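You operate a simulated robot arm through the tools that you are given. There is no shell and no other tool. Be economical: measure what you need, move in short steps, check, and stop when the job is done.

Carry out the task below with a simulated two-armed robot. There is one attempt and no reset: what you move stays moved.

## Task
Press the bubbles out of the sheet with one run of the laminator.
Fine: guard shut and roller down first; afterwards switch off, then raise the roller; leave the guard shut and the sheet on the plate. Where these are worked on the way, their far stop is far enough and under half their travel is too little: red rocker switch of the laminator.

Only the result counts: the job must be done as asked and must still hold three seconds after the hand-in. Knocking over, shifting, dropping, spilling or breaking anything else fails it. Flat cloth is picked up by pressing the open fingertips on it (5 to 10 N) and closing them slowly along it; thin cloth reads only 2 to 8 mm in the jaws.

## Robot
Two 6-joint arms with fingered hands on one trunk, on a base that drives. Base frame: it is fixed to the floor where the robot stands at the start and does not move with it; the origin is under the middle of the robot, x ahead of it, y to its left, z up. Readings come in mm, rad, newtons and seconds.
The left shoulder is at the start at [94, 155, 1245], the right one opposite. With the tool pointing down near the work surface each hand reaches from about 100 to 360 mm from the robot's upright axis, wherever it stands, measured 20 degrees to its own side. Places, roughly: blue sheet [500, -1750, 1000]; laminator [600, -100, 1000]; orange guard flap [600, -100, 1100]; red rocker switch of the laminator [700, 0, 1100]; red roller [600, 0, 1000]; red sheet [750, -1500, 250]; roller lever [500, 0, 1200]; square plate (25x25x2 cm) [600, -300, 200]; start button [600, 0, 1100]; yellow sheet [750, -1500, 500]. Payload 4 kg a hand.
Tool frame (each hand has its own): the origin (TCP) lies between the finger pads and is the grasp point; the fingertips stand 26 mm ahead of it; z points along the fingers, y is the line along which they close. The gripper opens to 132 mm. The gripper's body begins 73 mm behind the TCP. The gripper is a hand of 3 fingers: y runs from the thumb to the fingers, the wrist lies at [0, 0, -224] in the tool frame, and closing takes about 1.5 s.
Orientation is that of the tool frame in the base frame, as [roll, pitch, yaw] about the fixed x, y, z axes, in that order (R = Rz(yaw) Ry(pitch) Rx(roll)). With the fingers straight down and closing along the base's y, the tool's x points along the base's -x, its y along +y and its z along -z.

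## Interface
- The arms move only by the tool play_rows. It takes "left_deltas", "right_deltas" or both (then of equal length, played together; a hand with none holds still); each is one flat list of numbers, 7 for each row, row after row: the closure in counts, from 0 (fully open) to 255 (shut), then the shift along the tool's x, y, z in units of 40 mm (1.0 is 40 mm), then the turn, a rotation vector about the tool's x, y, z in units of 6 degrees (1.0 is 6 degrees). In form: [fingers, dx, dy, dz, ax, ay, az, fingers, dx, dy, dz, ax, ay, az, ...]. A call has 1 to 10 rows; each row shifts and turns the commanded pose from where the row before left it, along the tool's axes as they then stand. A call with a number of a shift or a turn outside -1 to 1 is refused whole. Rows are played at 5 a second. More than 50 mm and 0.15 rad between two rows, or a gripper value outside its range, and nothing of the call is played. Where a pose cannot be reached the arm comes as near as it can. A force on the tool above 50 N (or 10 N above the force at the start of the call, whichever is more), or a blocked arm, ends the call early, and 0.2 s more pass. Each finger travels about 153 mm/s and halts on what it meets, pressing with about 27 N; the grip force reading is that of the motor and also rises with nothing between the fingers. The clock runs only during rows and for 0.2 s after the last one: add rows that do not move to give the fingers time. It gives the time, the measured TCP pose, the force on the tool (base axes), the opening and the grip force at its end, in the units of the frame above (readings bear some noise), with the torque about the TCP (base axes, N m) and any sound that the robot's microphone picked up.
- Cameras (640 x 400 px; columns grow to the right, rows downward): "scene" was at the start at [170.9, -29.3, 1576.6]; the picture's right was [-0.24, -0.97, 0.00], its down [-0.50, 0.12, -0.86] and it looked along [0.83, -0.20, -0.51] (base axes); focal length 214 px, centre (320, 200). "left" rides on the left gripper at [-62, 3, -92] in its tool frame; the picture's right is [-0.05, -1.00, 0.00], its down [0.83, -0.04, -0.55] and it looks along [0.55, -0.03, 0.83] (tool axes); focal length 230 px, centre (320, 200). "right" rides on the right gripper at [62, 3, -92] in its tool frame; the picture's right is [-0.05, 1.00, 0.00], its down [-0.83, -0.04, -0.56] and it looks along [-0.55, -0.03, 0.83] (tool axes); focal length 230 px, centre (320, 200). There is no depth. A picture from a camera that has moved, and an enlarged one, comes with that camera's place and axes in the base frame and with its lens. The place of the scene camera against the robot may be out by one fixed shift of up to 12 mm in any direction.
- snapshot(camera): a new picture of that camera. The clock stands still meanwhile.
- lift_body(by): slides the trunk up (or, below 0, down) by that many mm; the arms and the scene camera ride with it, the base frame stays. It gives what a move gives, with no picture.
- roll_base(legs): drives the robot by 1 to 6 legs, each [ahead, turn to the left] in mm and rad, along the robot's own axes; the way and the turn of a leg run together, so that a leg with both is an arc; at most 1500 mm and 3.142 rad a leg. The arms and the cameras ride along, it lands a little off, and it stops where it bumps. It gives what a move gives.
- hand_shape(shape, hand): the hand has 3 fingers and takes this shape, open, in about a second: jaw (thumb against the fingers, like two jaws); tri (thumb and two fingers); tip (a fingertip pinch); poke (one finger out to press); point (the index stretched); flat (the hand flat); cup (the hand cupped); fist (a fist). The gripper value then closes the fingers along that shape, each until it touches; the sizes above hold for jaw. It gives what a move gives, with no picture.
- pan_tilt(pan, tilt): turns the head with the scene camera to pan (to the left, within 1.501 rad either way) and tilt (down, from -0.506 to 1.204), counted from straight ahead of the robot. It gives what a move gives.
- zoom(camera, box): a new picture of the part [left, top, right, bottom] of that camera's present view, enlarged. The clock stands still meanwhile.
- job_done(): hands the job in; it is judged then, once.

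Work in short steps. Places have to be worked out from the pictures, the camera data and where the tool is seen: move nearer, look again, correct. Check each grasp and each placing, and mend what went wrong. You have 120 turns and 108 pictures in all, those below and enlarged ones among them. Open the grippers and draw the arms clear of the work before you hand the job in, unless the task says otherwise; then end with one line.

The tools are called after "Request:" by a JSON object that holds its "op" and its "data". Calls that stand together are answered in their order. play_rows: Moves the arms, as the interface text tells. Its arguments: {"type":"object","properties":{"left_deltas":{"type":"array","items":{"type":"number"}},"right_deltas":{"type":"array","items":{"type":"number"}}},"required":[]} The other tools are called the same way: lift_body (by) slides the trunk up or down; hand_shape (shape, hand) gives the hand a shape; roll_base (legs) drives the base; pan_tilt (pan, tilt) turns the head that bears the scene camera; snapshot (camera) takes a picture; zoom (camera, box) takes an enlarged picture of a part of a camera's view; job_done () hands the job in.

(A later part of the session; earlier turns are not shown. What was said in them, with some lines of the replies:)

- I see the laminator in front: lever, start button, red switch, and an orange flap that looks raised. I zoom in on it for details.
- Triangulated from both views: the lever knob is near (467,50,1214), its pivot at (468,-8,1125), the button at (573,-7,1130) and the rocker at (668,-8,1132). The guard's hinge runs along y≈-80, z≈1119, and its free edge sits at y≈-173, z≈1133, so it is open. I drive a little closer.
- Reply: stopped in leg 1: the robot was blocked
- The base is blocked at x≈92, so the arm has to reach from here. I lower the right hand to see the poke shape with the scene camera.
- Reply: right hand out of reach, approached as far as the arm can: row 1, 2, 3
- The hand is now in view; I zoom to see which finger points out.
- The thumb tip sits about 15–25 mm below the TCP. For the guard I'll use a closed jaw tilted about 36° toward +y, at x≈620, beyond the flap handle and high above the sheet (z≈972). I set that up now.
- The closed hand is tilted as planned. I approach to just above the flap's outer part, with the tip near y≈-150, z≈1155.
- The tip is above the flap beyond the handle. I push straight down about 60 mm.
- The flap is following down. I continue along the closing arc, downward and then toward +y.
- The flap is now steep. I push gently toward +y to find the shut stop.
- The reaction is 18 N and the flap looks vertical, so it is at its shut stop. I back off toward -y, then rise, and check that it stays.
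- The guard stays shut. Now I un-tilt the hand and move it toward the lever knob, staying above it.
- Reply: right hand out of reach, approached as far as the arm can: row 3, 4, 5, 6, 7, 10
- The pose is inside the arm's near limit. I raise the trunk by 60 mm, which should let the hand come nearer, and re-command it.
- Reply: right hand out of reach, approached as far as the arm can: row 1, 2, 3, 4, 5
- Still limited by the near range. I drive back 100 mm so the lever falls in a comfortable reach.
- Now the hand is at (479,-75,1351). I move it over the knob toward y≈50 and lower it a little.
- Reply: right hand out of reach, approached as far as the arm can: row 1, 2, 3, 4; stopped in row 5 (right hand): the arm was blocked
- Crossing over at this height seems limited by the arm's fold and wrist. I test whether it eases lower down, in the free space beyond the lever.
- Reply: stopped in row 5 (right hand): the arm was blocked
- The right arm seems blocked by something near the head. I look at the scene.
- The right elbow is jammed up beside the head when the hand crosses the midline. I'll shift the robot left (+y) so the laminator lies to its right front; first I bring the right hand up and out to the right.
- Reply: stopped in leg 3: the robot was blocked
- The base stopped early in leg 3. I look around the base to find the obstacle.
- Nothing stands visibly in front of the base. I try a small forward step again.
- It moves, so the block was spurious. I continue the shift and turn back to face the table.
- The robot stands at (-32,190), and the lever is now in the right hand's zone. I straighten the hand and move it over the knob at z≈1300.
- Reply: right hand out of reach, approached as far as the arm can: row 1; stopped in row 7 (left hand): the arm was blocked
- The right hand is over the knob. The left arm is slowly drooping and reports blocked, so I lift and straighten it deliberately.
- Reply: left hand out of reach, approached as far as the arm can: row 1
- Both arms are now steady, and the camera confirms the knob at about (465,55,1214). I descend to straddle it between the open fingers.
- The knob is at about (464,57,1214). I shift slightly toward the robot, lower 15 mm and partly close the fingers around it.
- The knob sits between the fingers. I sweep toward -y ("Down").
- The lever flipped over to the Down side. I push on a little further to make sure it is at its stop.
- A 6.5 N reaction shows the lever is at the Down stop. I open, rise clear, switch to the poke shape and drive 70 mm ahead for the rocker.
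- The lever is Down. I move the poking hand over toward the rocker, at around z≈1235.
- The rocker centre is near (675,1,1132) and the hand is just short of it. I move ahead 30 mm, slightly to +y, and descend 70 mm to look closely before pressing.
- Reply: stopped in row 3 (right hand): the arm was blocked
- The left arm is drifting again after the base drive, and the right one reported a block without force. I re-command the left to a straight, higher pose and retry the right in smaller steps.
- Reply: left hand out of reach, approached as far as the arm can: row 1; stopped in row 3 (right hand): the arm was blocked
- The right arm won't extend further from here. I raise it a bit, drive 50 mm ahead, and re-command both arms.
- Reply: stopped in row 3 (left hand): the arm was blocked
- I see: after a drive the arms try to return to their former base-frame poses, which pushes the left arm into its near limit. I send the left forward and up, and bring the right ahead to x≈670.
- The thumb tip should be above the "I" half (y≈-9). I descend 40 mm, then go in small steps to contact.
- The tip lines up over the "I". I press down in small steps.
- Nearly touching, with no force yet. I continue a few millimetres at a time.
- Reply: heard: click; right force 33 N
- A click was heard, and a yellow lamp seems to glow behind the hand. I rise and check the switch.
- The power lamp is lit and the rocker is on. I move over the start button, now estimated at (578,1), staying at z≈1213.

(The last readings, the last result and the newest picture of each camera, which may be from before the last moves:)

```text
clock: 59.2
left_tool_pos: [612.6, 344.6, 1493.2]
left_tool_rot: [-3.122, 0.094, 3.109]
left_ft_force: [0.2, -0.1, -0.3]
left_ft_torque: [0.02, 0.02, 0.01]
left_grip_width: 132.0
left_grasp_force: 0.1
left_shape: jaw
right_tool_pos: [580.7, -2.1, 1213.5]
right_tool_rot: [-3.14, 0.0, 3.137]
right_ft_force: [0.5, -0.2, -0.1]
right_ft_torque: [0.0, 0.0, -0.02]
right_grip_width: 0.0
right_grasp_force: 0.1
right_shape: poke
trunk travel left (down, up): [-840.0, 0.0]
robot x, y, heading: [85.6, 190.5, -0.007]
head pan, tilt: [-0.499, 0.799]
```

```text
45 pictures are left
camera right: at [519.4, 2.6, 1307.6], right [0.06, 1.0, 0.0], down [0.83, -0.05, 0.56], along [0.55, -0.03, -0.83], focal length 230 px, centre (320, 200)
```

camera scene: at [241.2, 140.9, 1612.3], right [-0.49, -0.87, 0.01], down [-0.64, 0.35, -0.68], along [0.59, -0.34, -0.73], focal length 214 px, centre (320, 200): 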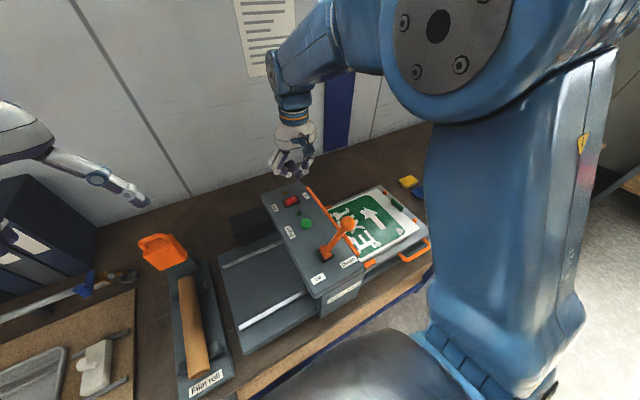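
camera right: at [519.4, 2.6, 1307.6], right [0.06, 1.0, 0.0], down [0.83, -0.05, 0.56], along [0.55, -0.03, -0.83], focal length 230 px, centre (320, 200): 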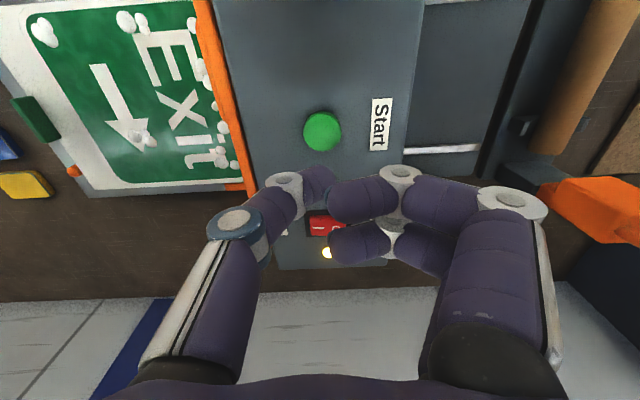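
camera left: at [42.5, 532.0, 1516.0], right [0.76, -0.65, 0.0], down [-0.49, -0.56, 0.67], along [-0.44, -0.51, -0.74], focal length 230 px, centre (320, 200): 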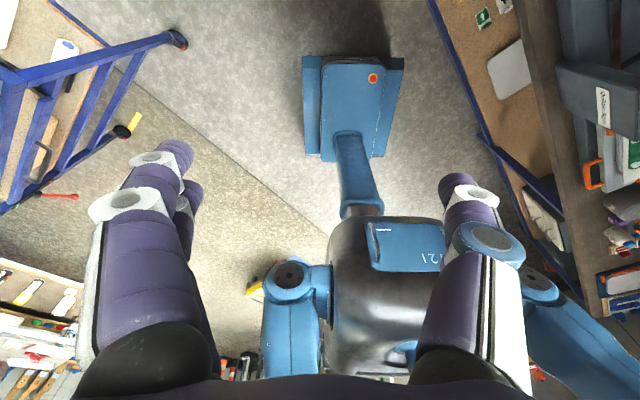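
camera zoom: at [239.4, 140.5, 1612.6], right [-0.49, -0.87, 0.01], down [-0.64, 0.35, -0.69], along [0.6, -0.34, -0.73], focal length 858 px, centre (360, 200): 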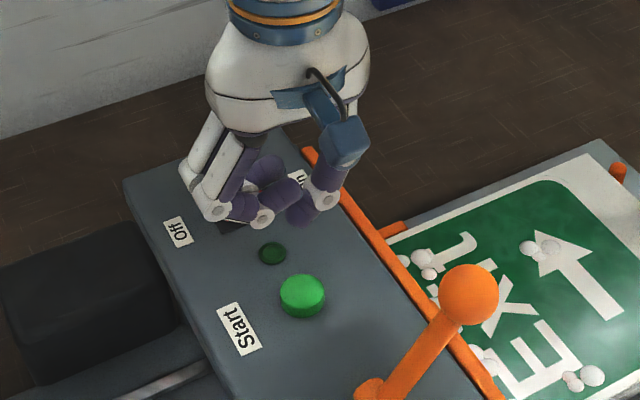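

The button is at (572,2) from this view. I shift 8 mm back and descend 40 mm slowly, then check for a ready light.

Request:
{"op": "play_rows", "data": {"right_deltas": [0, 0.17, 0.05, 0.3, 0, 0, 0, 0, 0, 0, 0.4, 0, 0, 0, 0, 0, 0, 0.3, 0, 0, 0, 0, 0, 0, 0, 0, 0, 0, 0, 0, 0, 0, 0, 0, 0, 0, 0, 0, 0, 0, 0, 0, 0, 0, 0, 0, 0, 0, 0, 0, 0, 0, 0, 0, 0, 0, 0, 0, 0, 0, 0, 0, 0]}}

Request:
{"op": "zoom", "data": {"camera": "scene", "box": [250, 150, 370, 250]}}

Request:
{"op": "snapshot", "data": {"camera": "right"}}

```text
clock: 61.2
left_tool_pos: [613.3, 345.9, 1493.6]
left_tool_rot: [-3.124, 0.095, 3.111]
left_ft_force: [0.2, -0.1, 0.2]
left_ft_torque: [0.01, 0.02, -0.01]
left_grip_width: 131.9
left_grasp_force: 0.1
left_shape: jaw
right_tool_pos: [573.2, -0.9, 1171.6]
right_tool_rot: [-3.14, 0.001, 3.136]
right_ft_force: [0.1, 0.0, -0.8]
right_ft_torque: [0.02, -0.01, 0.03]
right_grip_width: 0.1
right_grasp_force: 0.0
right_shape: poke
trunk travel left (down, up): [-840.0, 0.0]
robot x, y, heading: [83.6, 187.9, -0.002]
head pan, tilt: [-0.499, 0.799]
```

```text
4.00 times, centred on (310, 200) of scene
camera zoom: at [239.5, 140.7, 1612.6], right [-0.49, -0.87, 0.01], down [-0.64, 0.35, -0.68], along [0.59, -0.34, -0.73], focal length 858 px, centre (360, 200)
```

zoom: 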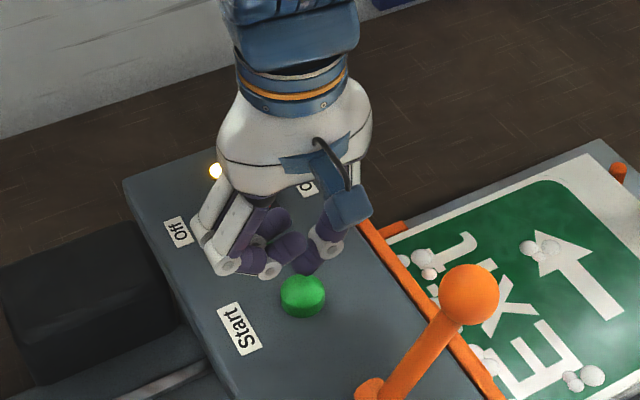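

```text
43 pictures are left
camera right: at [512.5, 4.2, 1266.6], right [0.06, 1.0, 0.0], down [0.83, -0.05, 0.56], along [0.55, -0.03, -0.83], focal length 230 px, centre (320, 200)
```

right: 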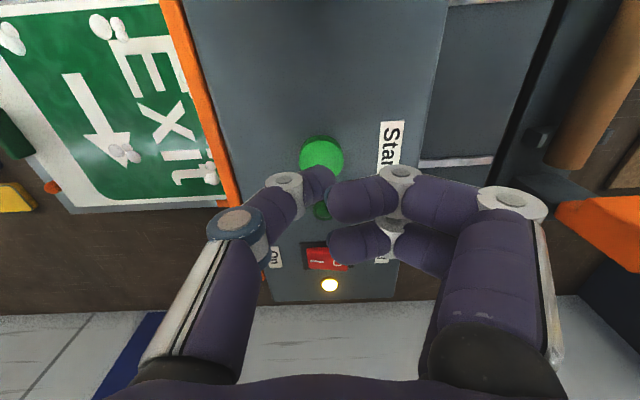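

The tip is right above the button. The yellow lamp is on and the small green lamp is dark, so it probably shows the run. I press in small steps.

Request:
{"op": "play_rows", "data": {"right_deltas": [0, 0, 0, 0.2, 0, 0, 0, 0, 0, 0, 0.15, 0, 0, 0, 0, 0, 0, 0.12, 0, 0, 0, 0, 0, 0, 0, 0, 0, 0]}}

Request:
{"op": "zoom", "data": {"camera": "scene", "box": [250, 150, 370, 250]}}

```text
clock: 62.2
left_tool_pos: [614.6, 345.6, 1493.6]
left_tool_rot: [-3.122, 0.094, 3.11]
left_ft_force: [0.0, 0.2, 0.0]
left_ft_torque: [0.0, 0.0, -0.01]
left_grip_width: 131.6
left_grasp_force: 0.1
left_shape: jaw
right_tool_pos: [570.4, 0.7, 1154.3]
right_tool_rot: [-3.139, 0.0, 3.136]
right_ft_force: [-0.2, -0.9, 0.6]
right_ft_torque: [-0.04, 0.02, 0.01]
right_grip_width: 0.1
right_grasp_force: 0.0
right_shape: poke
trunk travel left (down, up): [-840.0, 0.0]
robot x, y, heading: [86.2, 188.0, -0.009]
head pan, tilt: [-0.499, 0.799]
```

```text
4.00 times, centred on (310, 200) of scene
camera zoom: at [239.3, 140.7, 1612.6], right [-0.49, -0.87, 0.01], down [-0.64, 0.35, -0.69], along [0.6, -0.34, -0.73], focal length 858 px, centre (360, 200)
```

zoom: 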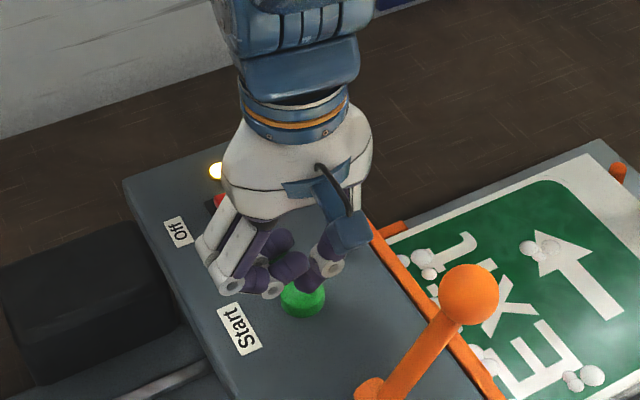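

Still just above contact; I continue.

Request:
{"op": "play_rows", "data": {"right_deltas": [0, 0, 0, 0.15, 0, 0, 0, 0, 0, 0, 0.12, 0, 0, 0, 0, 0, 0, 0.1, 0, 0, 0, 0, 0, 0, 0, 0, 0, 0]}}

Request:
{"op": "zoom", "data": {"camera": "scene", "box": [250, 150, 370, 250]}}

```text
clock: 63.2
left_tool_pos: [612.9, 347.2, 1494.4]
left_tool_rot: [-3.121, 0.095, 3.109]
left_ft_force: [-0.3, 0.2, 1.0]
left_ft_torque: [0.02, 0.01, -0.05]
left_grip_width: 132.2
left_grasp_force: 0.0
left_shape: jaw
right_tool_pos: [570.5, -0.2, 1140.6]
right_tool_rot: [-3.138, 0.001, 3.136]
right_ft_force: [0.6, -1.5, 8.9]
right_ft_torque: [0.0, -0.05, 0.02]
right_grip_width: 0.0
right_grasp_force: 0.2
right_shape: poke
trunk travel left (down, up): [-840.0, 0.0]
robot x, y, heading: [87.7, 187.3, -0.01]
head pan, tilt: [-0.499, 0.799]
heard: click
```

```text
4.00 times, centred on (310, 200) of scene
camera zoom: at [238.4, 141.1, 1612.8], right [-0.49, -0.87, 0.01], down [-0.64, 0.35, -0.69], along [0.6, -0.34, -0.73], focal length 858 px, centre (360, 200)
```

zoom: 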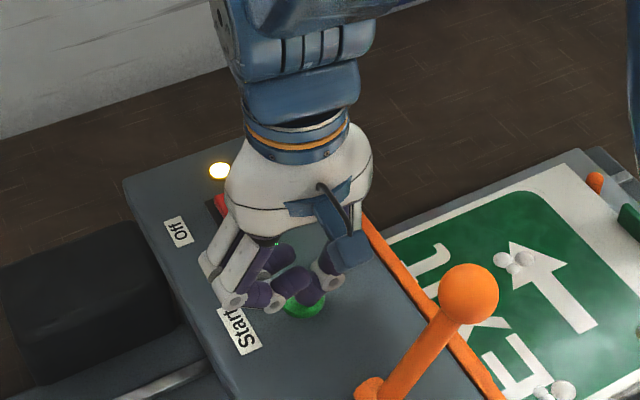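

Click, and the plate is moving in. I release by rising, then wait for the run to finish.

Request:
{"op": "play_rows", "data": {"right_deltas": [0, 0, 0, -0.5, 0, 0, 0, 0, 0, 0, -0.6, 0, 0, 0, 0, 0, 0, -0.7, 0, 0, 0, 0, 0, 0, 0, 0, 0, 0, 0, 0, 0, 0, 0, 0, 0, 0, 0, 0, 0, 0, 0, 0, 0, 0, 0, 0, 0, 0, 0]}}

Request:
{"op": "snapshot", "data": {"camera": "scene"}}

```text
clock: 64.8
left_tool_pos: [612.3, 345.9, 1493.2]
left_tool_rot: [-3.122, 0.095, 3.112]
left_ft_force: [-0.1, -0.3, 0.8]
left_ft_torque: [0.01, -0.03, 0.0]
left_grip_width: 132.3
left_grasp_force: 0.0
left_shape: jaw
right_tool_pos: [570.6, 0.1, 1210.6]
right_tool_rot: [-3.139, -0.001, 3.135]
right_ft_force: [0.6, -0.5, -0.7]
right_ft_torque: [0.03, 0.01, 0.0]
right_grip_width: 0.0
right_grasp_force: 0.0
right_shape: poke
trunk travel left (down, up): [-840.0, 0.0]
robot x, y, heading: [87.5, 190.9, -0.01]
head pan, tilt: [-0.499, 0.799]
```

```text
40 pictures are left
camera scene: at [239.4, 140.8, 1612.6], right [-0.49, -0.87, 0.01], down [-0.64, 0.35, -0.69], along [0.59, -0.34, -0.73], focal length 214 px, centre (320, 200)
```

scene: 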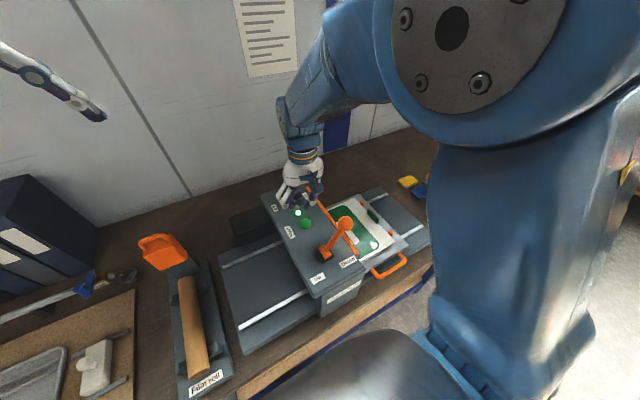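

The green lamp is lit and the plate is travelling. While it runs, I move the hand high over the rocker's Off half.

Request:
{"op": "play_rows", "data": {"right_deltas": [0, -0.8, 0.1, 0, 0, 0, 0, 0, -0.8, 0.05, 0, 0, 0, 0, 0, -0.8, 0.05, 0, 0, 0, 0, 0, -0.2, 0, 0, 0, 0, 0, 0, 0, 0, 0, 0, 0, 0, 0, 0, 0, 0, 0, 0, 0, 0, 0, 0, 0, 0, 0, 0, 0, 0, 0, 0, 0, 0, 0, 0, 0, 0, 0, 0, 0, 0, 0, 0, 0, 0, 0, 0, 0]}}

Request:
{"op": "snapshot", "data": {"camera": "scene"}}

```text
clock: 67.0
left_tool_pos: [613.6, 345.5, 1493.3]
left_tool_rot: [-3.123, 0.094, 3.109]
left_ft_force: [-0.4, -0.1, -0.2]
left_ft_torque: [0.02, 0.0, 0.0]
left_grip_width: 132.2
left_grasp_force: 0.0
left_shape: jaw
right_tool_pos: [675.7, 7.0, 1209.9]
right_tool_rot: [-3.141, 0.001, 3.136]
right_ft_force: [-0.3, 0.8, 0.4]
right_ft_torque: [0.01, 0.0, -0.02]
right_grip_width: 0.1
right_grasp_force: 0.1
right_shape: poke
trunk travel left (down, up): [-840.0, 0.0]
robot x, y, heading: [86.5, 188.2, -0.011]
head pan, tilt: [-0.499, 0.799]
```

```text
39 pictures are left
camera scene: at [239.4, 140.8, 1612.6], right [-0.49, -0.87, 0.01], down [-0.64, 0.35, -0.69], along [0.59, -0.34, -0.73], focal length 214 px, centre (320, 200)
```

scene: 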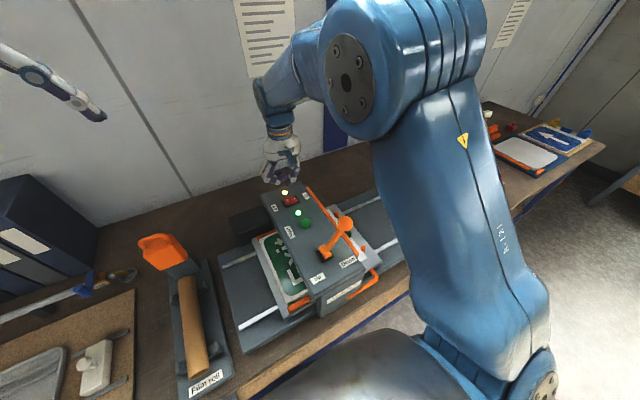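

The plate is emerging on the left side. I wait longer.

Request:
{"op": "play_rows", "data": {"right_deltas": [0, 0, 0, 0, 0, 0, 0, 0, 0, 0, 0, 0, 0, 0, 0, 0, 0, 0, 0, 0, 0, 0, 0, 0, 0, 0, 0, 0, 0, 0, 0, 0, 0, 0, 0, 0, 0, 0, 0, 0, 0, 0, 0, 0, 0, 0, 0, 0, 0, 0, 0, 0, 0, 0, 0, 0, 0, 0, 0, 0, 0, 0, 0, 0, 0, 0, 0, 0, 0, 0]}}

Request:
{"op": "play_rows", "data": {"right_deltas": [0, 0, 0, 0, 0, 0, 0, 0, 0, 0, 0, 0, 0, 0, 0, 0, 0, 0, 0, 0, 0, 0, 0, 0, 0, 0, 0, 0, 0, 0, 0, 0, 0, 0, 0, 0, 0, 0, 0, 0, 0, 0, 0, 0, 0, 0, 0, 0, 0, 0, 0, 0, 0, 0, 0, 0, 0, 0, 0, 0, 0, 0, 0, 0, 0, 0, 0, 0, 0, 0]}}

Request:
{"op": "zoom", "data": {"camera": "scene", "box": [200, 120, 440, 330]}}

```text
clock: 69.2
left_tool_pos: [613.3, 344.5, 1492.5]
left_tool_rot: [-3.122, 0.095, 3.109]
left_ft_force: [-0.1, -0.4, 0.1]
left_ft_torque: [-0.03, 0.04, 0.02]
left_grip_width: 132.1
left_grasp_force: 0.0
left_shape: jaw
right_tool_pos: [675.9, 7.4, 1212.2]
right_tool_rot: [-3.14, 0.001, 3.136]
right_ft_force: [-0.4, 0.0, -0.3]
right_ft_torque: [-0.03, -0.01, 0.0]
right_grip_width: 0.0
right_grasp_force: 0.1
right_shape: poke
trunk travel left (down, up): [-840.0, 0.0]
robot x, y, heading: [87.0, 189.8, -0.007]
head pan, tilt: [-0.499, 0.799]
```

```text
clock: 71.4
left_tool_pos: [613.6, 345.7, 1493.4]
left_tool_rot: [-3.122, 0.094, 3.11]
left_ft_force: [-0.4, -0.1, -0.9]
left_ft_torque: [0.02, 0.03, 0.01]
left_grip_width: 132.1
left_grasp_force: 0.0
left_shape: jaw
right_tool_pos: [675.5, 6.3, 1211.8]
right_tool_rot: [-3.139, -0.002, 3.136]
right_ft_force: [0.0, 0.0, 0.9]
right_ft_torque: [0.0, -0.03, -0.02]
right_grip_width: 0.0
right_grasp_force: 0.0
right_shape: poke
trunk travel left (down, up): [-840.0, 0.0]
robot x, y, heading: [85.4, 187.3, -0.01]
head pan, tilt: [-0.499, 0.799]
```

```text
1.90 times, centred on (320, 225) of scene
camera zoom: at [239.3, 140.8, 1612.6], right [-0.49, -0.87, 0.01], down [-0.64, 0.35, -0.69], along [0.6, -0.34, -0.73], focal length 408 px, centre (320, 152)
```

zoom: 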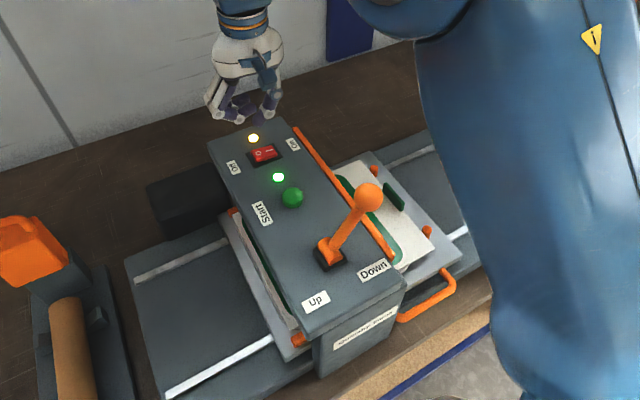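

The plate is on its way back and the green lamp is still lit. I keep waiting.

Request:
{"op": "play_rows", "data": {"right_deltas": [0, 0, 0, 0, 0, 0, 0, 0, 0, 0, 0, 0, 0, 0, 0, 0, 0, 0, 0, 0, 0, 0, 0, 0, 0, 0, 0, 0, 0, 0, 0, 0, 0, 0, 0, 0, 0, 0, 0, 0, 0, 0, 0, 0, 0, 0, 0, 0, 0, 0, 0, 0, 0, 0, 0, 0, 0, 0, 0, 0, 0, 0, 0, 0, 0, 0, 0, 0, 0, 0]}}

Request:
{"op": "play_rows", "data": {"right_deltas": [0, 0, 0, 0, 0, 0, 0, 0, 0, 0, 0, 0, 0, 0, 0, 0, 0, 0, 0, 0, 0, 0, 0, 0, 0, 0, 0, 0, 0, 0, 0, 0, 0, 0, 0, 0, 0, 0, 0, 0, 0, 0, 0, 0, 0, 0, 0, 0, 0, 0, 0, 0, 0, 0, 0, 0, 0, 0, 0, 0, 0, 0, 0, 0, 0, 0, 0, 0, 0, 0]}}

Request:
{"op": "zoom", "data": {"camera": "scene", "box": [200, 120, 440, 330]}}

Request:
{"op": "snapshot", "data": {"camera": "right"}}

```text
clock: 73.6
left_tool_pos: [614.8, 345.5, 1494.0]
left_tool_rot: [-3.123, 0.094, 3.11]
left_ft_force: [0.5, -0.1, -0.7]
left_ft_torque: [0.04, -0.03, 0.02]
left_grip_width: 132.0
left_grasp_force: 0.1
left_shape: jaw
right_tool_pos: [675.5, 6.6, 1211.6]
right_tool_rot: [-3.139, -0.001, 3.136]
right_ft_force: [0.8, -0.3, 0.0]
right_ft_torque: [-0.02, -0.02, 0.0]
right_grip_width: 0.0
right_grasp_force: 0.1
right_shape: poke
trunk travel left (down, up): [-840.0, 0.0]
robot x, y, heading: [85.2, 189.9, -0.01]
head pan, tilt: [-0.499, 0.799]
```

```text
clock: 75.8
left_tool_pos: [612.9, 345.4, 1493.2]
left_tool_rot: [-3.123, 0.094, 3.112]
left_ft_force: [-0.2, 0.1, -0.2]
left_ft_torque: [0.0, -0.02, 0.01]
left_grip_width: 131.7
left_grasp_force: 0.0
left_shape: jaw
right_tool_pos: [675.1, 6.4, 1211.2]
right_tool_rot: [-3.14, 0.0, 3.135]
right_ft_force: [-0.5, -0.6, -0.7]
right_ft_torque: [0.01, -0.02, -0.02]
right_grip_width: 0.0
right_grasp_force: 0.1
right_shape: poke
trunk travel left (down, up): [-840.0, 0.0]
robot x, y, heading: [86.3, 189.2, -0.013]
head pan, tilt: [-0.499, 0.799]
```

```text
1.90 times, centred on (320, 225) of scene
camera zoom: at [239.3, 140.8, 1612.6], right [-0.49, -0.87, 0.01], down [-0.64, 0.35, -0.69], along [0.6, -0.34, -0.73], focal length 408 px, centre (320, 152)
```

zoom: 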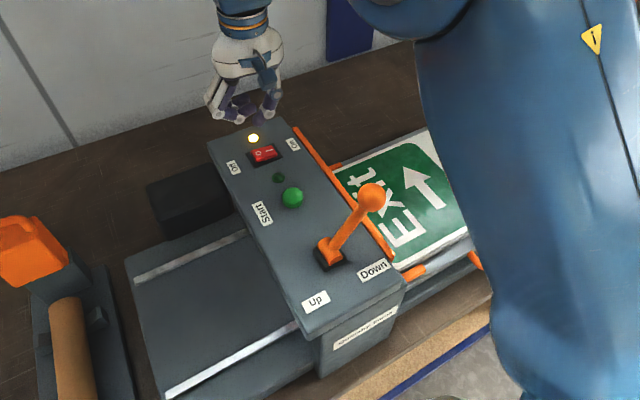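

```text
36 pictures are left
camera right: at [614.5, 11.1, 1305.4], right [0.06, 1.0, 0.0], down [0.83, -0.05, 0.56], along [0.55, -0.03, -0.83], focal length 230 px, centre (320, 200)
```

right: 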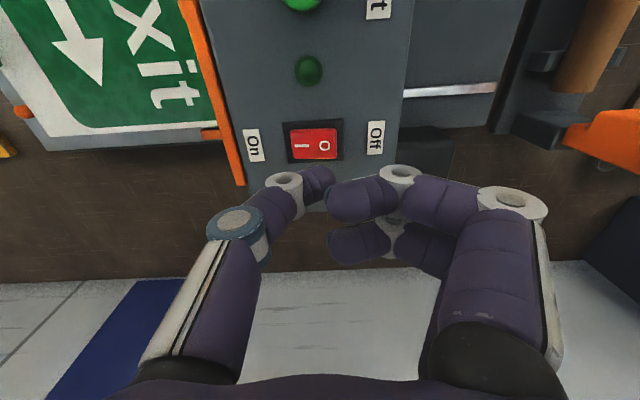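

The run is over: the plate is back, no bubbles remain and the green lamp is dark. Now I press the Off half (y≈11), descending to just above contact first.

Request:
{"op": "play_rows", "data": {"right_deltas": [0, 0, 0.06, 0.5, 0, 0, 0, 0, 0, 0, 0.5, 0, 0, 0, 0, 0, 0, 0.4, 0, 0, 0, 0, 0, 0, 0, 0, 0, 0]}}

Request:
{"op": "zoom", "data": {"camera": "scene", "box": [250, 140, 350, 220]}}

```text
clock: 76.8
left_tool_pos: [613.0, 345.1, 1494.2]
left_tool_rot: [-3.12, 0.095, 3.109]
left_ft_force: [0.1, 0.0, 0.3]
left_ft_torque: [0.0, 0.0, 0.01]
left_grip_width: 131.8
left_grasp_force: 0.0
left_shape: jaw
right_tool_pos: [675.5, 10.6, 1155.9]
right_tool_rot: [-3.14, -0.001, 3.138]
right_ft_force: [0.3, 0.1, 0.7]
right_ft_torque: [0.0, 0.0, 0.02]
right_grip_width: 0.2
right_grasp_force: 0.1
right_shape: poke
trunk travel left (down, up): [-840.0, 0.0]
robot x, y, heading: [85.4, 188.5, -0.009]
head pan, tilt: [-0.499, 0.799]
```

```text
5.00 times, centred on (300, 180) of scene
camera zoom: at [239.2, 140.9, 1612.6], right [-0.49, -0.87, 0.01], down [-0.64, 0.35, -0.69], along [0.6, -0.34, -0.73], focal length 1072 px, centre (420, 300)
```

zoom: 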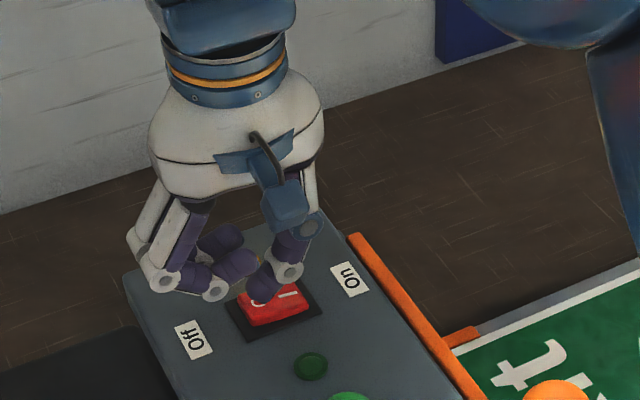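

The tip is above the "O" mark. I press down.

Request:
{"op": "play_rows", "data": {"right_deltas": [0, 0, 0, 0.15, 0, 0, 0, 0, 0, 0, 0.15, 0, 0, 0, 0, 0, 0, 0.12, 0, 0, 0, 0, 0, 0, 0.08, 0, 0, 0, 0, 0, 0, 0, 0, 0, 0]}}

Request:
{"op": "zoom", "data": {"camera": "scene", "box": [250, 140, 350, 220]}}

```text
clock: 78.0
left_tool_pos: [610.2, 345.2, 1495.6]
left_tool_rot: [-3.123, 0.097, 3.113]
left_ft_force: [0.2, -0.1, -0.3]
left_ft_torque: [0.01, 0.04, -0.01]
left_grip_width: 132.1
left_grasp_force: 0.1
left_shape: jaw
right_tool_pos: [675.2, 10.1, 1138.3]
right_tool_rot: [-3.141, 0.009, 3.135]
right_ft_force: [5.1, -4.8, 29.3]
right_ft_torque: [0.02, -0.12, -0.04]
right_grip_width: 0.2
right_grasp_force: 0.1
right_shape: poke
trunk travel left (down, up): [-840.0, 0.0]
robot x, y, heading: [84.9, 190.4, -0.009]
head pan, tilt: [-0.499, 0.799]
heard: click
```

```text
5.00 times, centred on (300, 180) of scene
camera zoom: at [235.6, 140.6, 1613.3], right [-0.49, -0.87, 0.01], down [-0.64, 0.35, -0.69], along [0.6, -0.34, -0.73], focal length 1072 px, centre (420, 300)
```

zoom: 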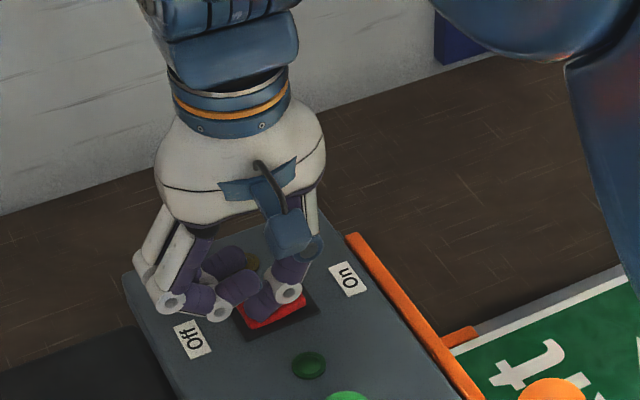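

Click, and the yellow lamp is off. I rise well clear and verify.

Request:
{"op": "play_rows", "data": {"right_deltas": [0, 0, 0, -0.5, 0, 0, 0, 0, 0.2, 0, -0.8, 0, 0, 0, 0, 0.4, 0, -0.8, 0, 0, 0, 0, 0.6, 0, -0.8, 0, 0, 0, 0, 0.6, 0, -0.8, 0, 0, 0, 0, 0.3, 0, -0.5, 0, 0, 0, 0, 0, 0, 0, 0, 0, 0]}}

Request:
{"op": "zoom", "data": {"camera": "scene", "box": [230, 140, 390, 280]}}

```text
clock: 79.6
left_tool_pos: [615.1, 344.6, 1492.4]
left_tool_rot: [-3.123, 0.095, 3.109]
left_ft_force: [-0.2, -0.1, -0.7]
left_ft_torque: [-0.03, -0.01, 0.03]
left_grip_width: 131.7
left_grasp_force: 0.0
left_shape: jaw
right_tool_pos: [593.4, 9.9, 1300.5]
right_tool_rot: [-3.14, -0.001, 3.135]
right_ft_force: [0.0, 0.2, -0.1]
right_ft_torque: [-0.02, 0.02, 0.06]
right_grip_width: 0.2
right_grasp_force: 0.0
right_shape: poke
trunk travel left (down, up): [-840.0, 0.0]
robot x, y, heading: [86.0, 192.6, -0.01]
head pan, tilt: [-0.499, 0.799]
```

```text
2.86 times, centred on (310, 210) of scene
camera zoom: at [240.7, 140.8, 1612.4], right [-0.49, -0.87, 0.01], down [-0.64, 0.35, -0.68], along [0.59, -0.34, -0.73], focal length 613 px, centre (349, 171)
```

zoom: 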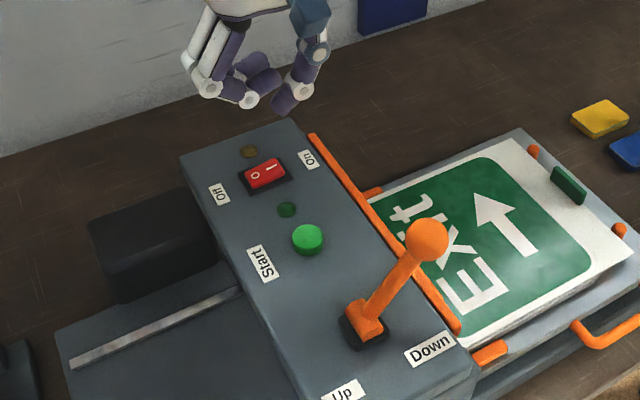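

The switch is off and the sheet is clean. I set the hand to jaw, drive back 115 mm, and place the hand over the knob at (464,-60).

Request:
{"op": "hand_shape", "data": {"hand": "right", "shape": "jaw"}}

Request:
{"op": "roll_base", "data": {"legs": [[-115, 0]]}}

Request:
{"op": "play_rows", "data": {"right_deltas": [60, 0, 0, -0.3, 0, 0, 0, 60, 0, 0, 0, 0, 0, 0]}}

```text
clock: 80.5
left_tool_pos: [611.7, 345.6, 1492.5]
left_tool_rot: [-3.123, 0.094, 3.109]
left_ft_force: [0.2, -0.6, -0.3]
left_ft_torque: [0.0, -0.02, 0.0]
left_grip_width: 132.0
left_grasp_force: 0.1
left_shape: jaw
right_tool_pos: [592.8, 9.3, 1301.7]
right_tool_rot: [-3.14, 0.003, 3.135]
right_ft_force: [-0.5, 0.3, 0.3]
right_ft_torque: [-0.04, 0.04, 0.0]
right_grip_width: 131.9
right_grasp_force: 0.1
right_shape: jaw
trunk travel left (down, up): [-840.0, 0.0]
robot x, y, heading: [86.8, 188.9, -0.012]
head pan, tilt: [-0.499, 0.799]
```

```text
clock: 81.7
left_tool_pos: [487.1, 346.3, 1492.0]
left_tool_rot: [-3.122, 0.099, 3.109]
left_ft_force: [0.1, -0.3, 0.8]
left_ft_torque: [0.01, 0.0, 0.0]
left_grip_width: 132.1
left_grasp_force: 0.0
left_shape: jaw
right_tool_pos: [468.4, 9.9, 1303.1]
right_tool_rot: [-3.139, 0.003, 3.134]
right_ft_force: [0.5, 0.3, -0.1]
right_ft_torque: [-0.01, 0.03, -0.01]
right_grip_width: 131.9
right_grasp_force: 0.1
right_shape: jaw
trunk travel left (down, up): [-840.0, 0.0]
robot x, y, heading: [-30.4, 190.8, -0.013]
head pan, tilt: [-0.499, 0.799]
```

```text
clock: 82.3
left_tool_pos: [515.1, 345.0, 1485.2]
left_tool_rot: [-3.122, 0.085, 3.109]
left_ft_force: [-1.4, 0.2, 0.7]
left_ft_torque: [0.02, -0.09, -0.02]
left_grip_width: 131.9
left_grasp_force: 0.0
left_shape: jaw
right_tool_pos: [492.2, 10.4, 1306.9]
right_tool_rot: [-3.139, -0.012, 3.132]
right_ft_force: [-1.1, 0.0, -0.1]
right_ft_torque: [-0.01, -0.11, 0.0]
right_grip_width: 100.9
right_grasp_force: 0.1
right_shape: jaw
trunk travel left (down, up): [-840.0, 0.0]
robot x, y, heading: [-32.4, 189.5, -0.017]
head pan, tilt: [-0.499, 0.799]
```

The arm is still settling, so I read it again.

Request:
{"op": "play_rows", "data": {"right_deltas": [60, 0, 0, 0, 0, 0, 0, 60, 0, 0, 0, 0, 0, 0, 60, 0, 0, 0, 0, 0, 0, 60, 0, 0, 0, 0, 0, 0, 60, 0, 0, 0, 0, 0, 0, 60, 0, 0, 0, 0, 0, 0]}}

```text
clock: 83.7
left_tool_pos: [524.2, 346.2, 1480.8]
left_tool_rot: [-3.123, 0.073, 3.109]
left_ft_force: [0.4, 0.6, -0.2]
left_ft_torque: [-0.03, 0.0, 0.0]
left_grip_width: 132.1
left_grasp_force: 0.1
left_shape: jaw
right_tool_pos: [499.8, 9.0, 1302.2]
right_tool_rot: [-3.14, -0.02, 3.132]
right_ft_force: [-0.8, 0.8, 0.0]
right_ft_torque: [0.01, -0.01, 0.03]
right_grip_width: 101.4
right_grasp_force: 0.0
right_shape: jaw
trunk travel left (down, up): [-840.0, 0.0]
robot x, y, heading: [-31.4, 188.7, -0.011]
head pan, tilt: [-0.499, 0.799]
```

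It settled at x=500. I move over the knob.

Request:
{"op": "play_rows", "data": {"right_deltas": [60, 0.3, -0.6, 0, 0, 0, 0, 60, 0.3, -0.6, 0, 0, 0, 0, 60, 0.3, -0.4, 0, 0, 0, 0, 60, 0, 0, 0, 0, 0, 0]}}

Request:
{"op": "snapshot", "data": {"camera": "right"}}

```text
clock: 84.7
left_tool_pos: [516.6, 346.0, 1483.2]
left_tool_rot: [-3.122, 0.08, 3.11]
left_ft_force: [-0.8, 0.0, 0.1]
left_ft_torque: [0.03, 0.0, 0.03]
left_grip_width: 131.9
left_grasp_force: 0.1
left_shape: jaw
right_tool_pos: [457.4, -54.0, 1305.7]
right_tool_rot: [-3.138, -0.013, 3.134]
right_ft_force: [0.3, 1.0, -0.2]
right_ft_torque: [-0.01, -0.08, 0.04]
right_grip_width: 101.2
right_grasp_force: 0.1
right_shape: jaw
trunk travel left (down, up): [-840.0, 0.0]
robot x, y, heading: [-32.1, 190.5, -0.014]
head pan, tilt: [-0.499, 0.799]
```

```text
32 pictures are left
camera right: at [396.9, -49.6, 1400.1], right [0.06, 1.0, 0.0], down [0.84, -0.05, 0.54], along [0.54, -0.03, -0.84], focal length 230 px, centre (320, 200)
```

right: 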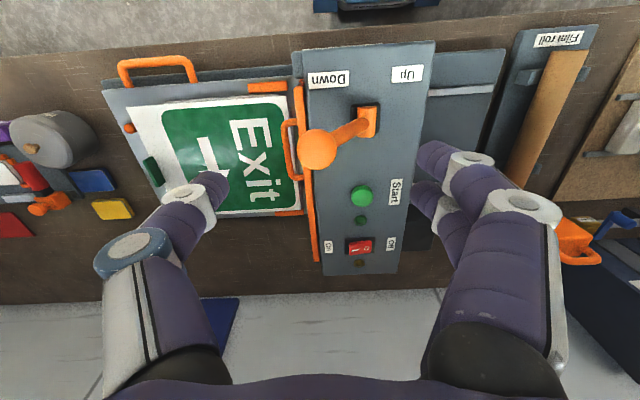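

The knob is at (466,-56). I descend around it to z≈1218.

Request:
{"op": "play_rows", "data": {"right_deltas": [60, -0.1, 0, 0.6, 0, 0, 0, 60, -0.1, 0, 0.6, 0, 0, 0, 60, 0, 0, 0.6, 0, 0, 0, 60, 0, 0, 0.4, 0, 0, 0, 60, 0, 0, 0, 0, 0, 0]}}

Request:
{"op": "snapshot", "data": {"camera": "right"}}

```text
clock: 85.9
left_tool_pos: [519.6, 345.4, 1483.3]
left_tool_rot: [-3.123, 0.08, 3.111]
left_ft_force: [0.4, -0.2, 1.0]
left_ft_torque: [-0.01, 0.0, 0.01]
left_grip_width: 132.1
left_grasp_force: 0.0
left_shape: jaw
right_tool_pos: [465.1, -53.4, 1215.7]
right_tool_rot: [-3.139, -0.015, 3.136]
right_ft_force: [0.0, 0.1, -0.4]
right_ft_torque: [0.02, 0.01, -0.01]
right_grip_width: 101.1
right_grasp_force: 0.0
right_shape: jaw
trunk travel left (down, up): [-840.0, 0.0]
robot x, y, heading: [-30.3, 192.1, -0.012]
head pan, tilt: [-0.499, 0.799]
```

```text
31 pictures are left
camera right: at [405.2, -49.3, 1310.6], right [0.06, 1.0, 0.0], down [0.84, -0.05, 0.54], along [0.54, -0.03, -0.84], focal length 230 px, centre (320, 200)
```

right: 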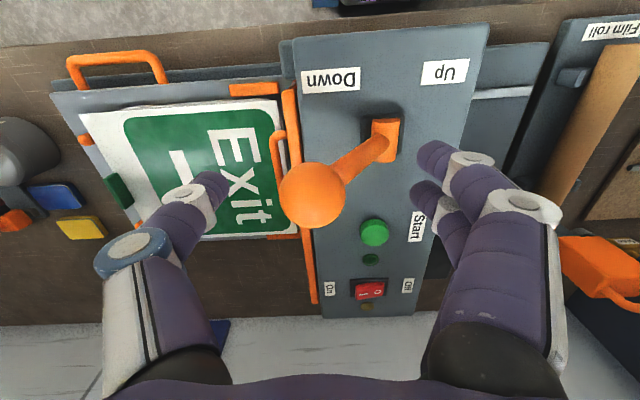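

The knob is straddled. I partly close and sweep toward +y ("Up").

Request:
{"op": "play_rows", "data": {"right_deltas": [110, 0, 0, 0, 0, 0, 0, 150, 0, 0, 0, 0, 0, 0, 150, 0, 0.4, -0.05, 0, 0, 0, 150, 0, 0.4, -0.05, 0, 0, 0, 150, 0, 0.4, -0.05, 0, 0, 0, 150, 0, 0.4, 0, 0, 0, 0, 150, 0, 0.4, 0.05, 0, 0, 0, 150, 0, 0.4, 0.05, 0, 0, 0, 150, 0, 0.3, 0.05, 0, 0, 0, 150, 0, 0, 0, 0, 0, 0]}}

Request:
{"op": "snapshot", "data": {"camera": "right"}}

```text
clock: 88.1
left_tool_pos: [518.0, 345.3, 1483.3]
left_tool_rot: [-3.123, 0.078, 3.11]
left_ft_force: [-0.9, -0.1, -0.7]
left_ft_torque: [0.01, 0.0, 0.0]
left_grip_width: 132.1
left_grasp_force: 0.1
left_shape: jaw
right_tool_pos: [465.5, 53.2, 1217.3]
right_tool_rot: [-3.139, -0.013, 3.132]
right_ft_force: [-0.1, 0.3, 0.0]
right_ft_torque: [-0.03, -0.02, -0.01]
right_grip_width: 55.1
right_grasp_force: 0.1
right_shape: jaw
trunk travel left (down, up): [-840.0, 0.0]
robot x, y, heading: [-30.5, 191.0, -0.008]
head pan, tilt: [-0.499, 0.799]
```

```text
30 pictures are left
camera right: at [406.5, 58.5, 1311.7], right [0.06, 1.0, 0.0], down [0.84, -0.05, 0.54], along [0.54, -0.04, -0.84], focal length 230 px, centre (320, 200)
```

right: 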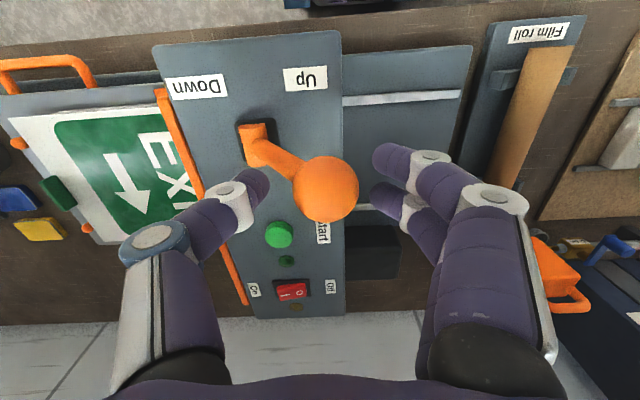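

The lever flipped to Up. I push a little more to seat it at the stop.

Request:
{"op": "play_rows", "data": {"right_deltas": [150, 0, 0.3, 0, 0, 0, 0, 150, 0, 0.2, 0, 0, 0, 0, 150, 0, 0, 0, 0, 0, 0]}}

```text
clock: 88.9
left_tool_pos: [516.9, 344.1, 1483.6]
left_tool_rot: [-3.122, 0.077, 3.109]
left_ft_force: [0.7, 0.5, -0.6]
left_ft_torque: [0.01, 0.0, 0.0]
left_grip_width: 132.1
left_grasp_force: 0.1
left_shape: jaw
right_tool_pos: [468.1, 70.2, 1222.9]
right_tool_rot: [3.094, -0.013, 3.115]
right_ft_force: [-1.3, -2.7, -1.9]
right_ft_torque: [0.01, 0.0, -0.06]
right_grip_width: 57.8
right_grasp_force: 0.0
right_shape: jaw
trunk travel left (down, up): [-840.0, 0.0]
robot x, y, heading: [-28.2, 192.3, -0.014]
head pan, tilt: [-0.499, 0.799]
```

The lever resists at the stop (Fy -2.7). I open, back off slightly and rise clear.

Request:
{"op": "play_rows", "data": {"right_deltas": [60, 0, -0.4, 0, 0, 0, 0, 60, 0, 0, 0, 0, 0, 0, 60, 0, 0, -0.6, 0, 0, 0, 60, 0, 0, -0.7, 0, 0, 0, 60, 0, 0, -0.7, 0, 0, 0, 0, 0, -0.6, -0.3, 0, 0, 0, 0, 0, -0.8, -0.2, 0, 0, 0, 0, 0, -0.8, 0, 0, 0, 0, 0, 0, -0.8, 0, 0, 0, 0, 0, 0, 0, 0, 0, 0, 0]}}

Request:
{"op": "snapshot", "data": {"camera": "scene"}}

Request:
{"op": "snapshot", "data": {"camera": "right"}}

```text
clock: 91.1
left_tool_pos: [517.5, 345.3, 1483.5]
left_tool_rot: [-3.122, 0.079, 3.112]
left_ft_force: [0.8, -0.1, 0.5]
left_ft_torque: [0.03, 0.03, 0.0]
left_grip_width: 132.0
left_grasp_force: 0.1
left_shape: jaw
right_tool_pos: [466.8, -61.6, 1317.0]
right_tool_rot: [-3.141, -0.014, 3.135]
right_ft_force: [0.2, 0.6, 0.3]
right_ft_torque: [0.03, 0.0, -0.01]
right_grip_width: 131.9
right_grasp_force: 0.0
right_shape: jaw
trunk travel left (down, up): [-840.0, 0.0]
robot x, y, heading: [-26.3, 190.2, -0.009]
head pan, tilt: [-0.499, 0.799]
```

```text
29 pictures are left
camera scene: at [123.6, 141.9, 1612.6], right [-0.49, -0.87, 0.01], down [-0.64, 0.35, -0.69], along [0.59, -0.34, -0.73], focal length 214 px, centre (320, 200)
```

scene: 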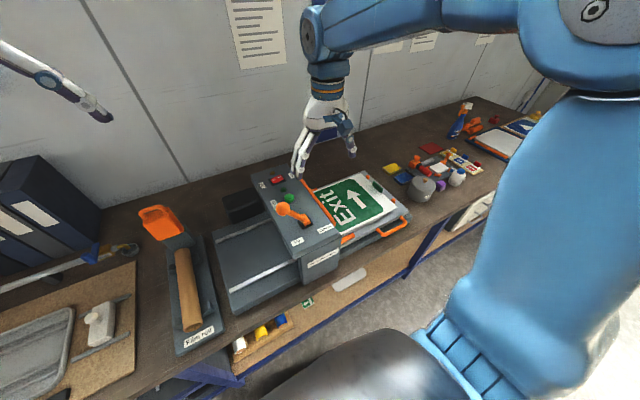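

```text
28 pictures are left
camera right: at [407.0, -56.8, 1412.5], right [0.06, 1.0, 0.0], down [0.84, -0.05, 0.54], along [0.54, -0.03, -0.84], focal length 230 px, centre (320, 200)
```

right: 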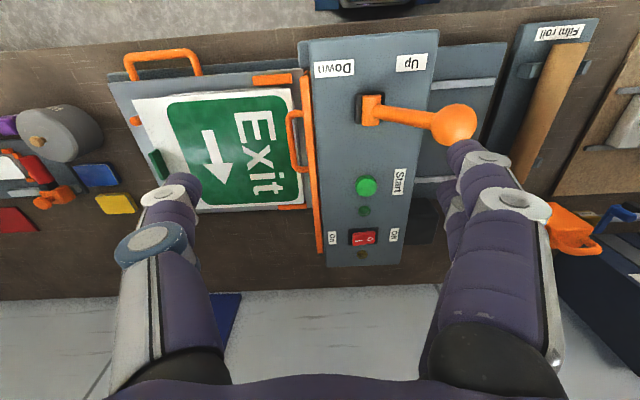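

The lever is up, the switch off, the guard shut and the sheet clean on the plate. I draw the right arm further clear and take a last close look.

Request:
{"op": "play_rows", "data": {"right_deltas": [0, -0.3, -0.8, -0.5, 0, 0, 0, 0, -0.3, -0.8, -0.5, 0, 0, 0, 0, -0.3, -0.8, -0.3, 0, 0, 0, 0, 0, -0.8, 0, 0, 0, 0, 0, 0, 0, 0, 0, 0, 0]}}

Request:
{"op": "zoom", "data": {"camera": "scene", "box": [220, 150, 430, 290]}}

```text
clock: 92.3
left_tool_pos: [517.9, 346.0, 1483.6]
left_tool_rot: [-3.123, 0.08, 3.109]
left_ft_force: [0.1, 0.4, -0.5]
left_ft_torque: [0.02, 0.0, 0.03]
left_grip_width: 132.0
left_grasp_force: 0.0
left_shape: jaw
right_tool_pos: [503.0, -188.4, 1370.2]
right_tool_rot: [-3.138, -0.014, 3.136]
right_ft_force: [-0.5, 0.1, 0.5]
right_ft_torque: [-0.02, -0.01, -0.01]
right_grip_width: 131.8
right_grasp_force: 0.1
right_shape: jaw
trunk travel left (down, up): [-840.0, 0.0]
robot x, y, heading: [-29.1, 190.6, -0.012]
head pan, tilt: [-0.499, 0.799]
```

```text
2.86 times, centred on (325, 220) of scene
camera zoom: at [123.2, 141.5, 1612.6], right [-0.49, -0.87, 0.01], down [-0.64, 0.35, -0.69], along [0.59, -0.34, -0.73], focal length 613 px, centre (306, 143)
```

zoom: 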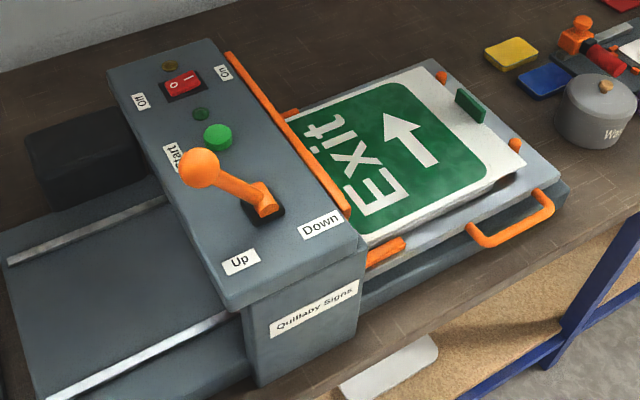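

Everything is in the state asked for, so I hand the job in.

Request:
{"op": "job_done", "data": {}}

```text
The job is handed in.
```

The laminator made one run and no bubbles show in the sheet. Afterwards I switched it off, then raised the roller; the guard is shut and the sheet is on the plate.
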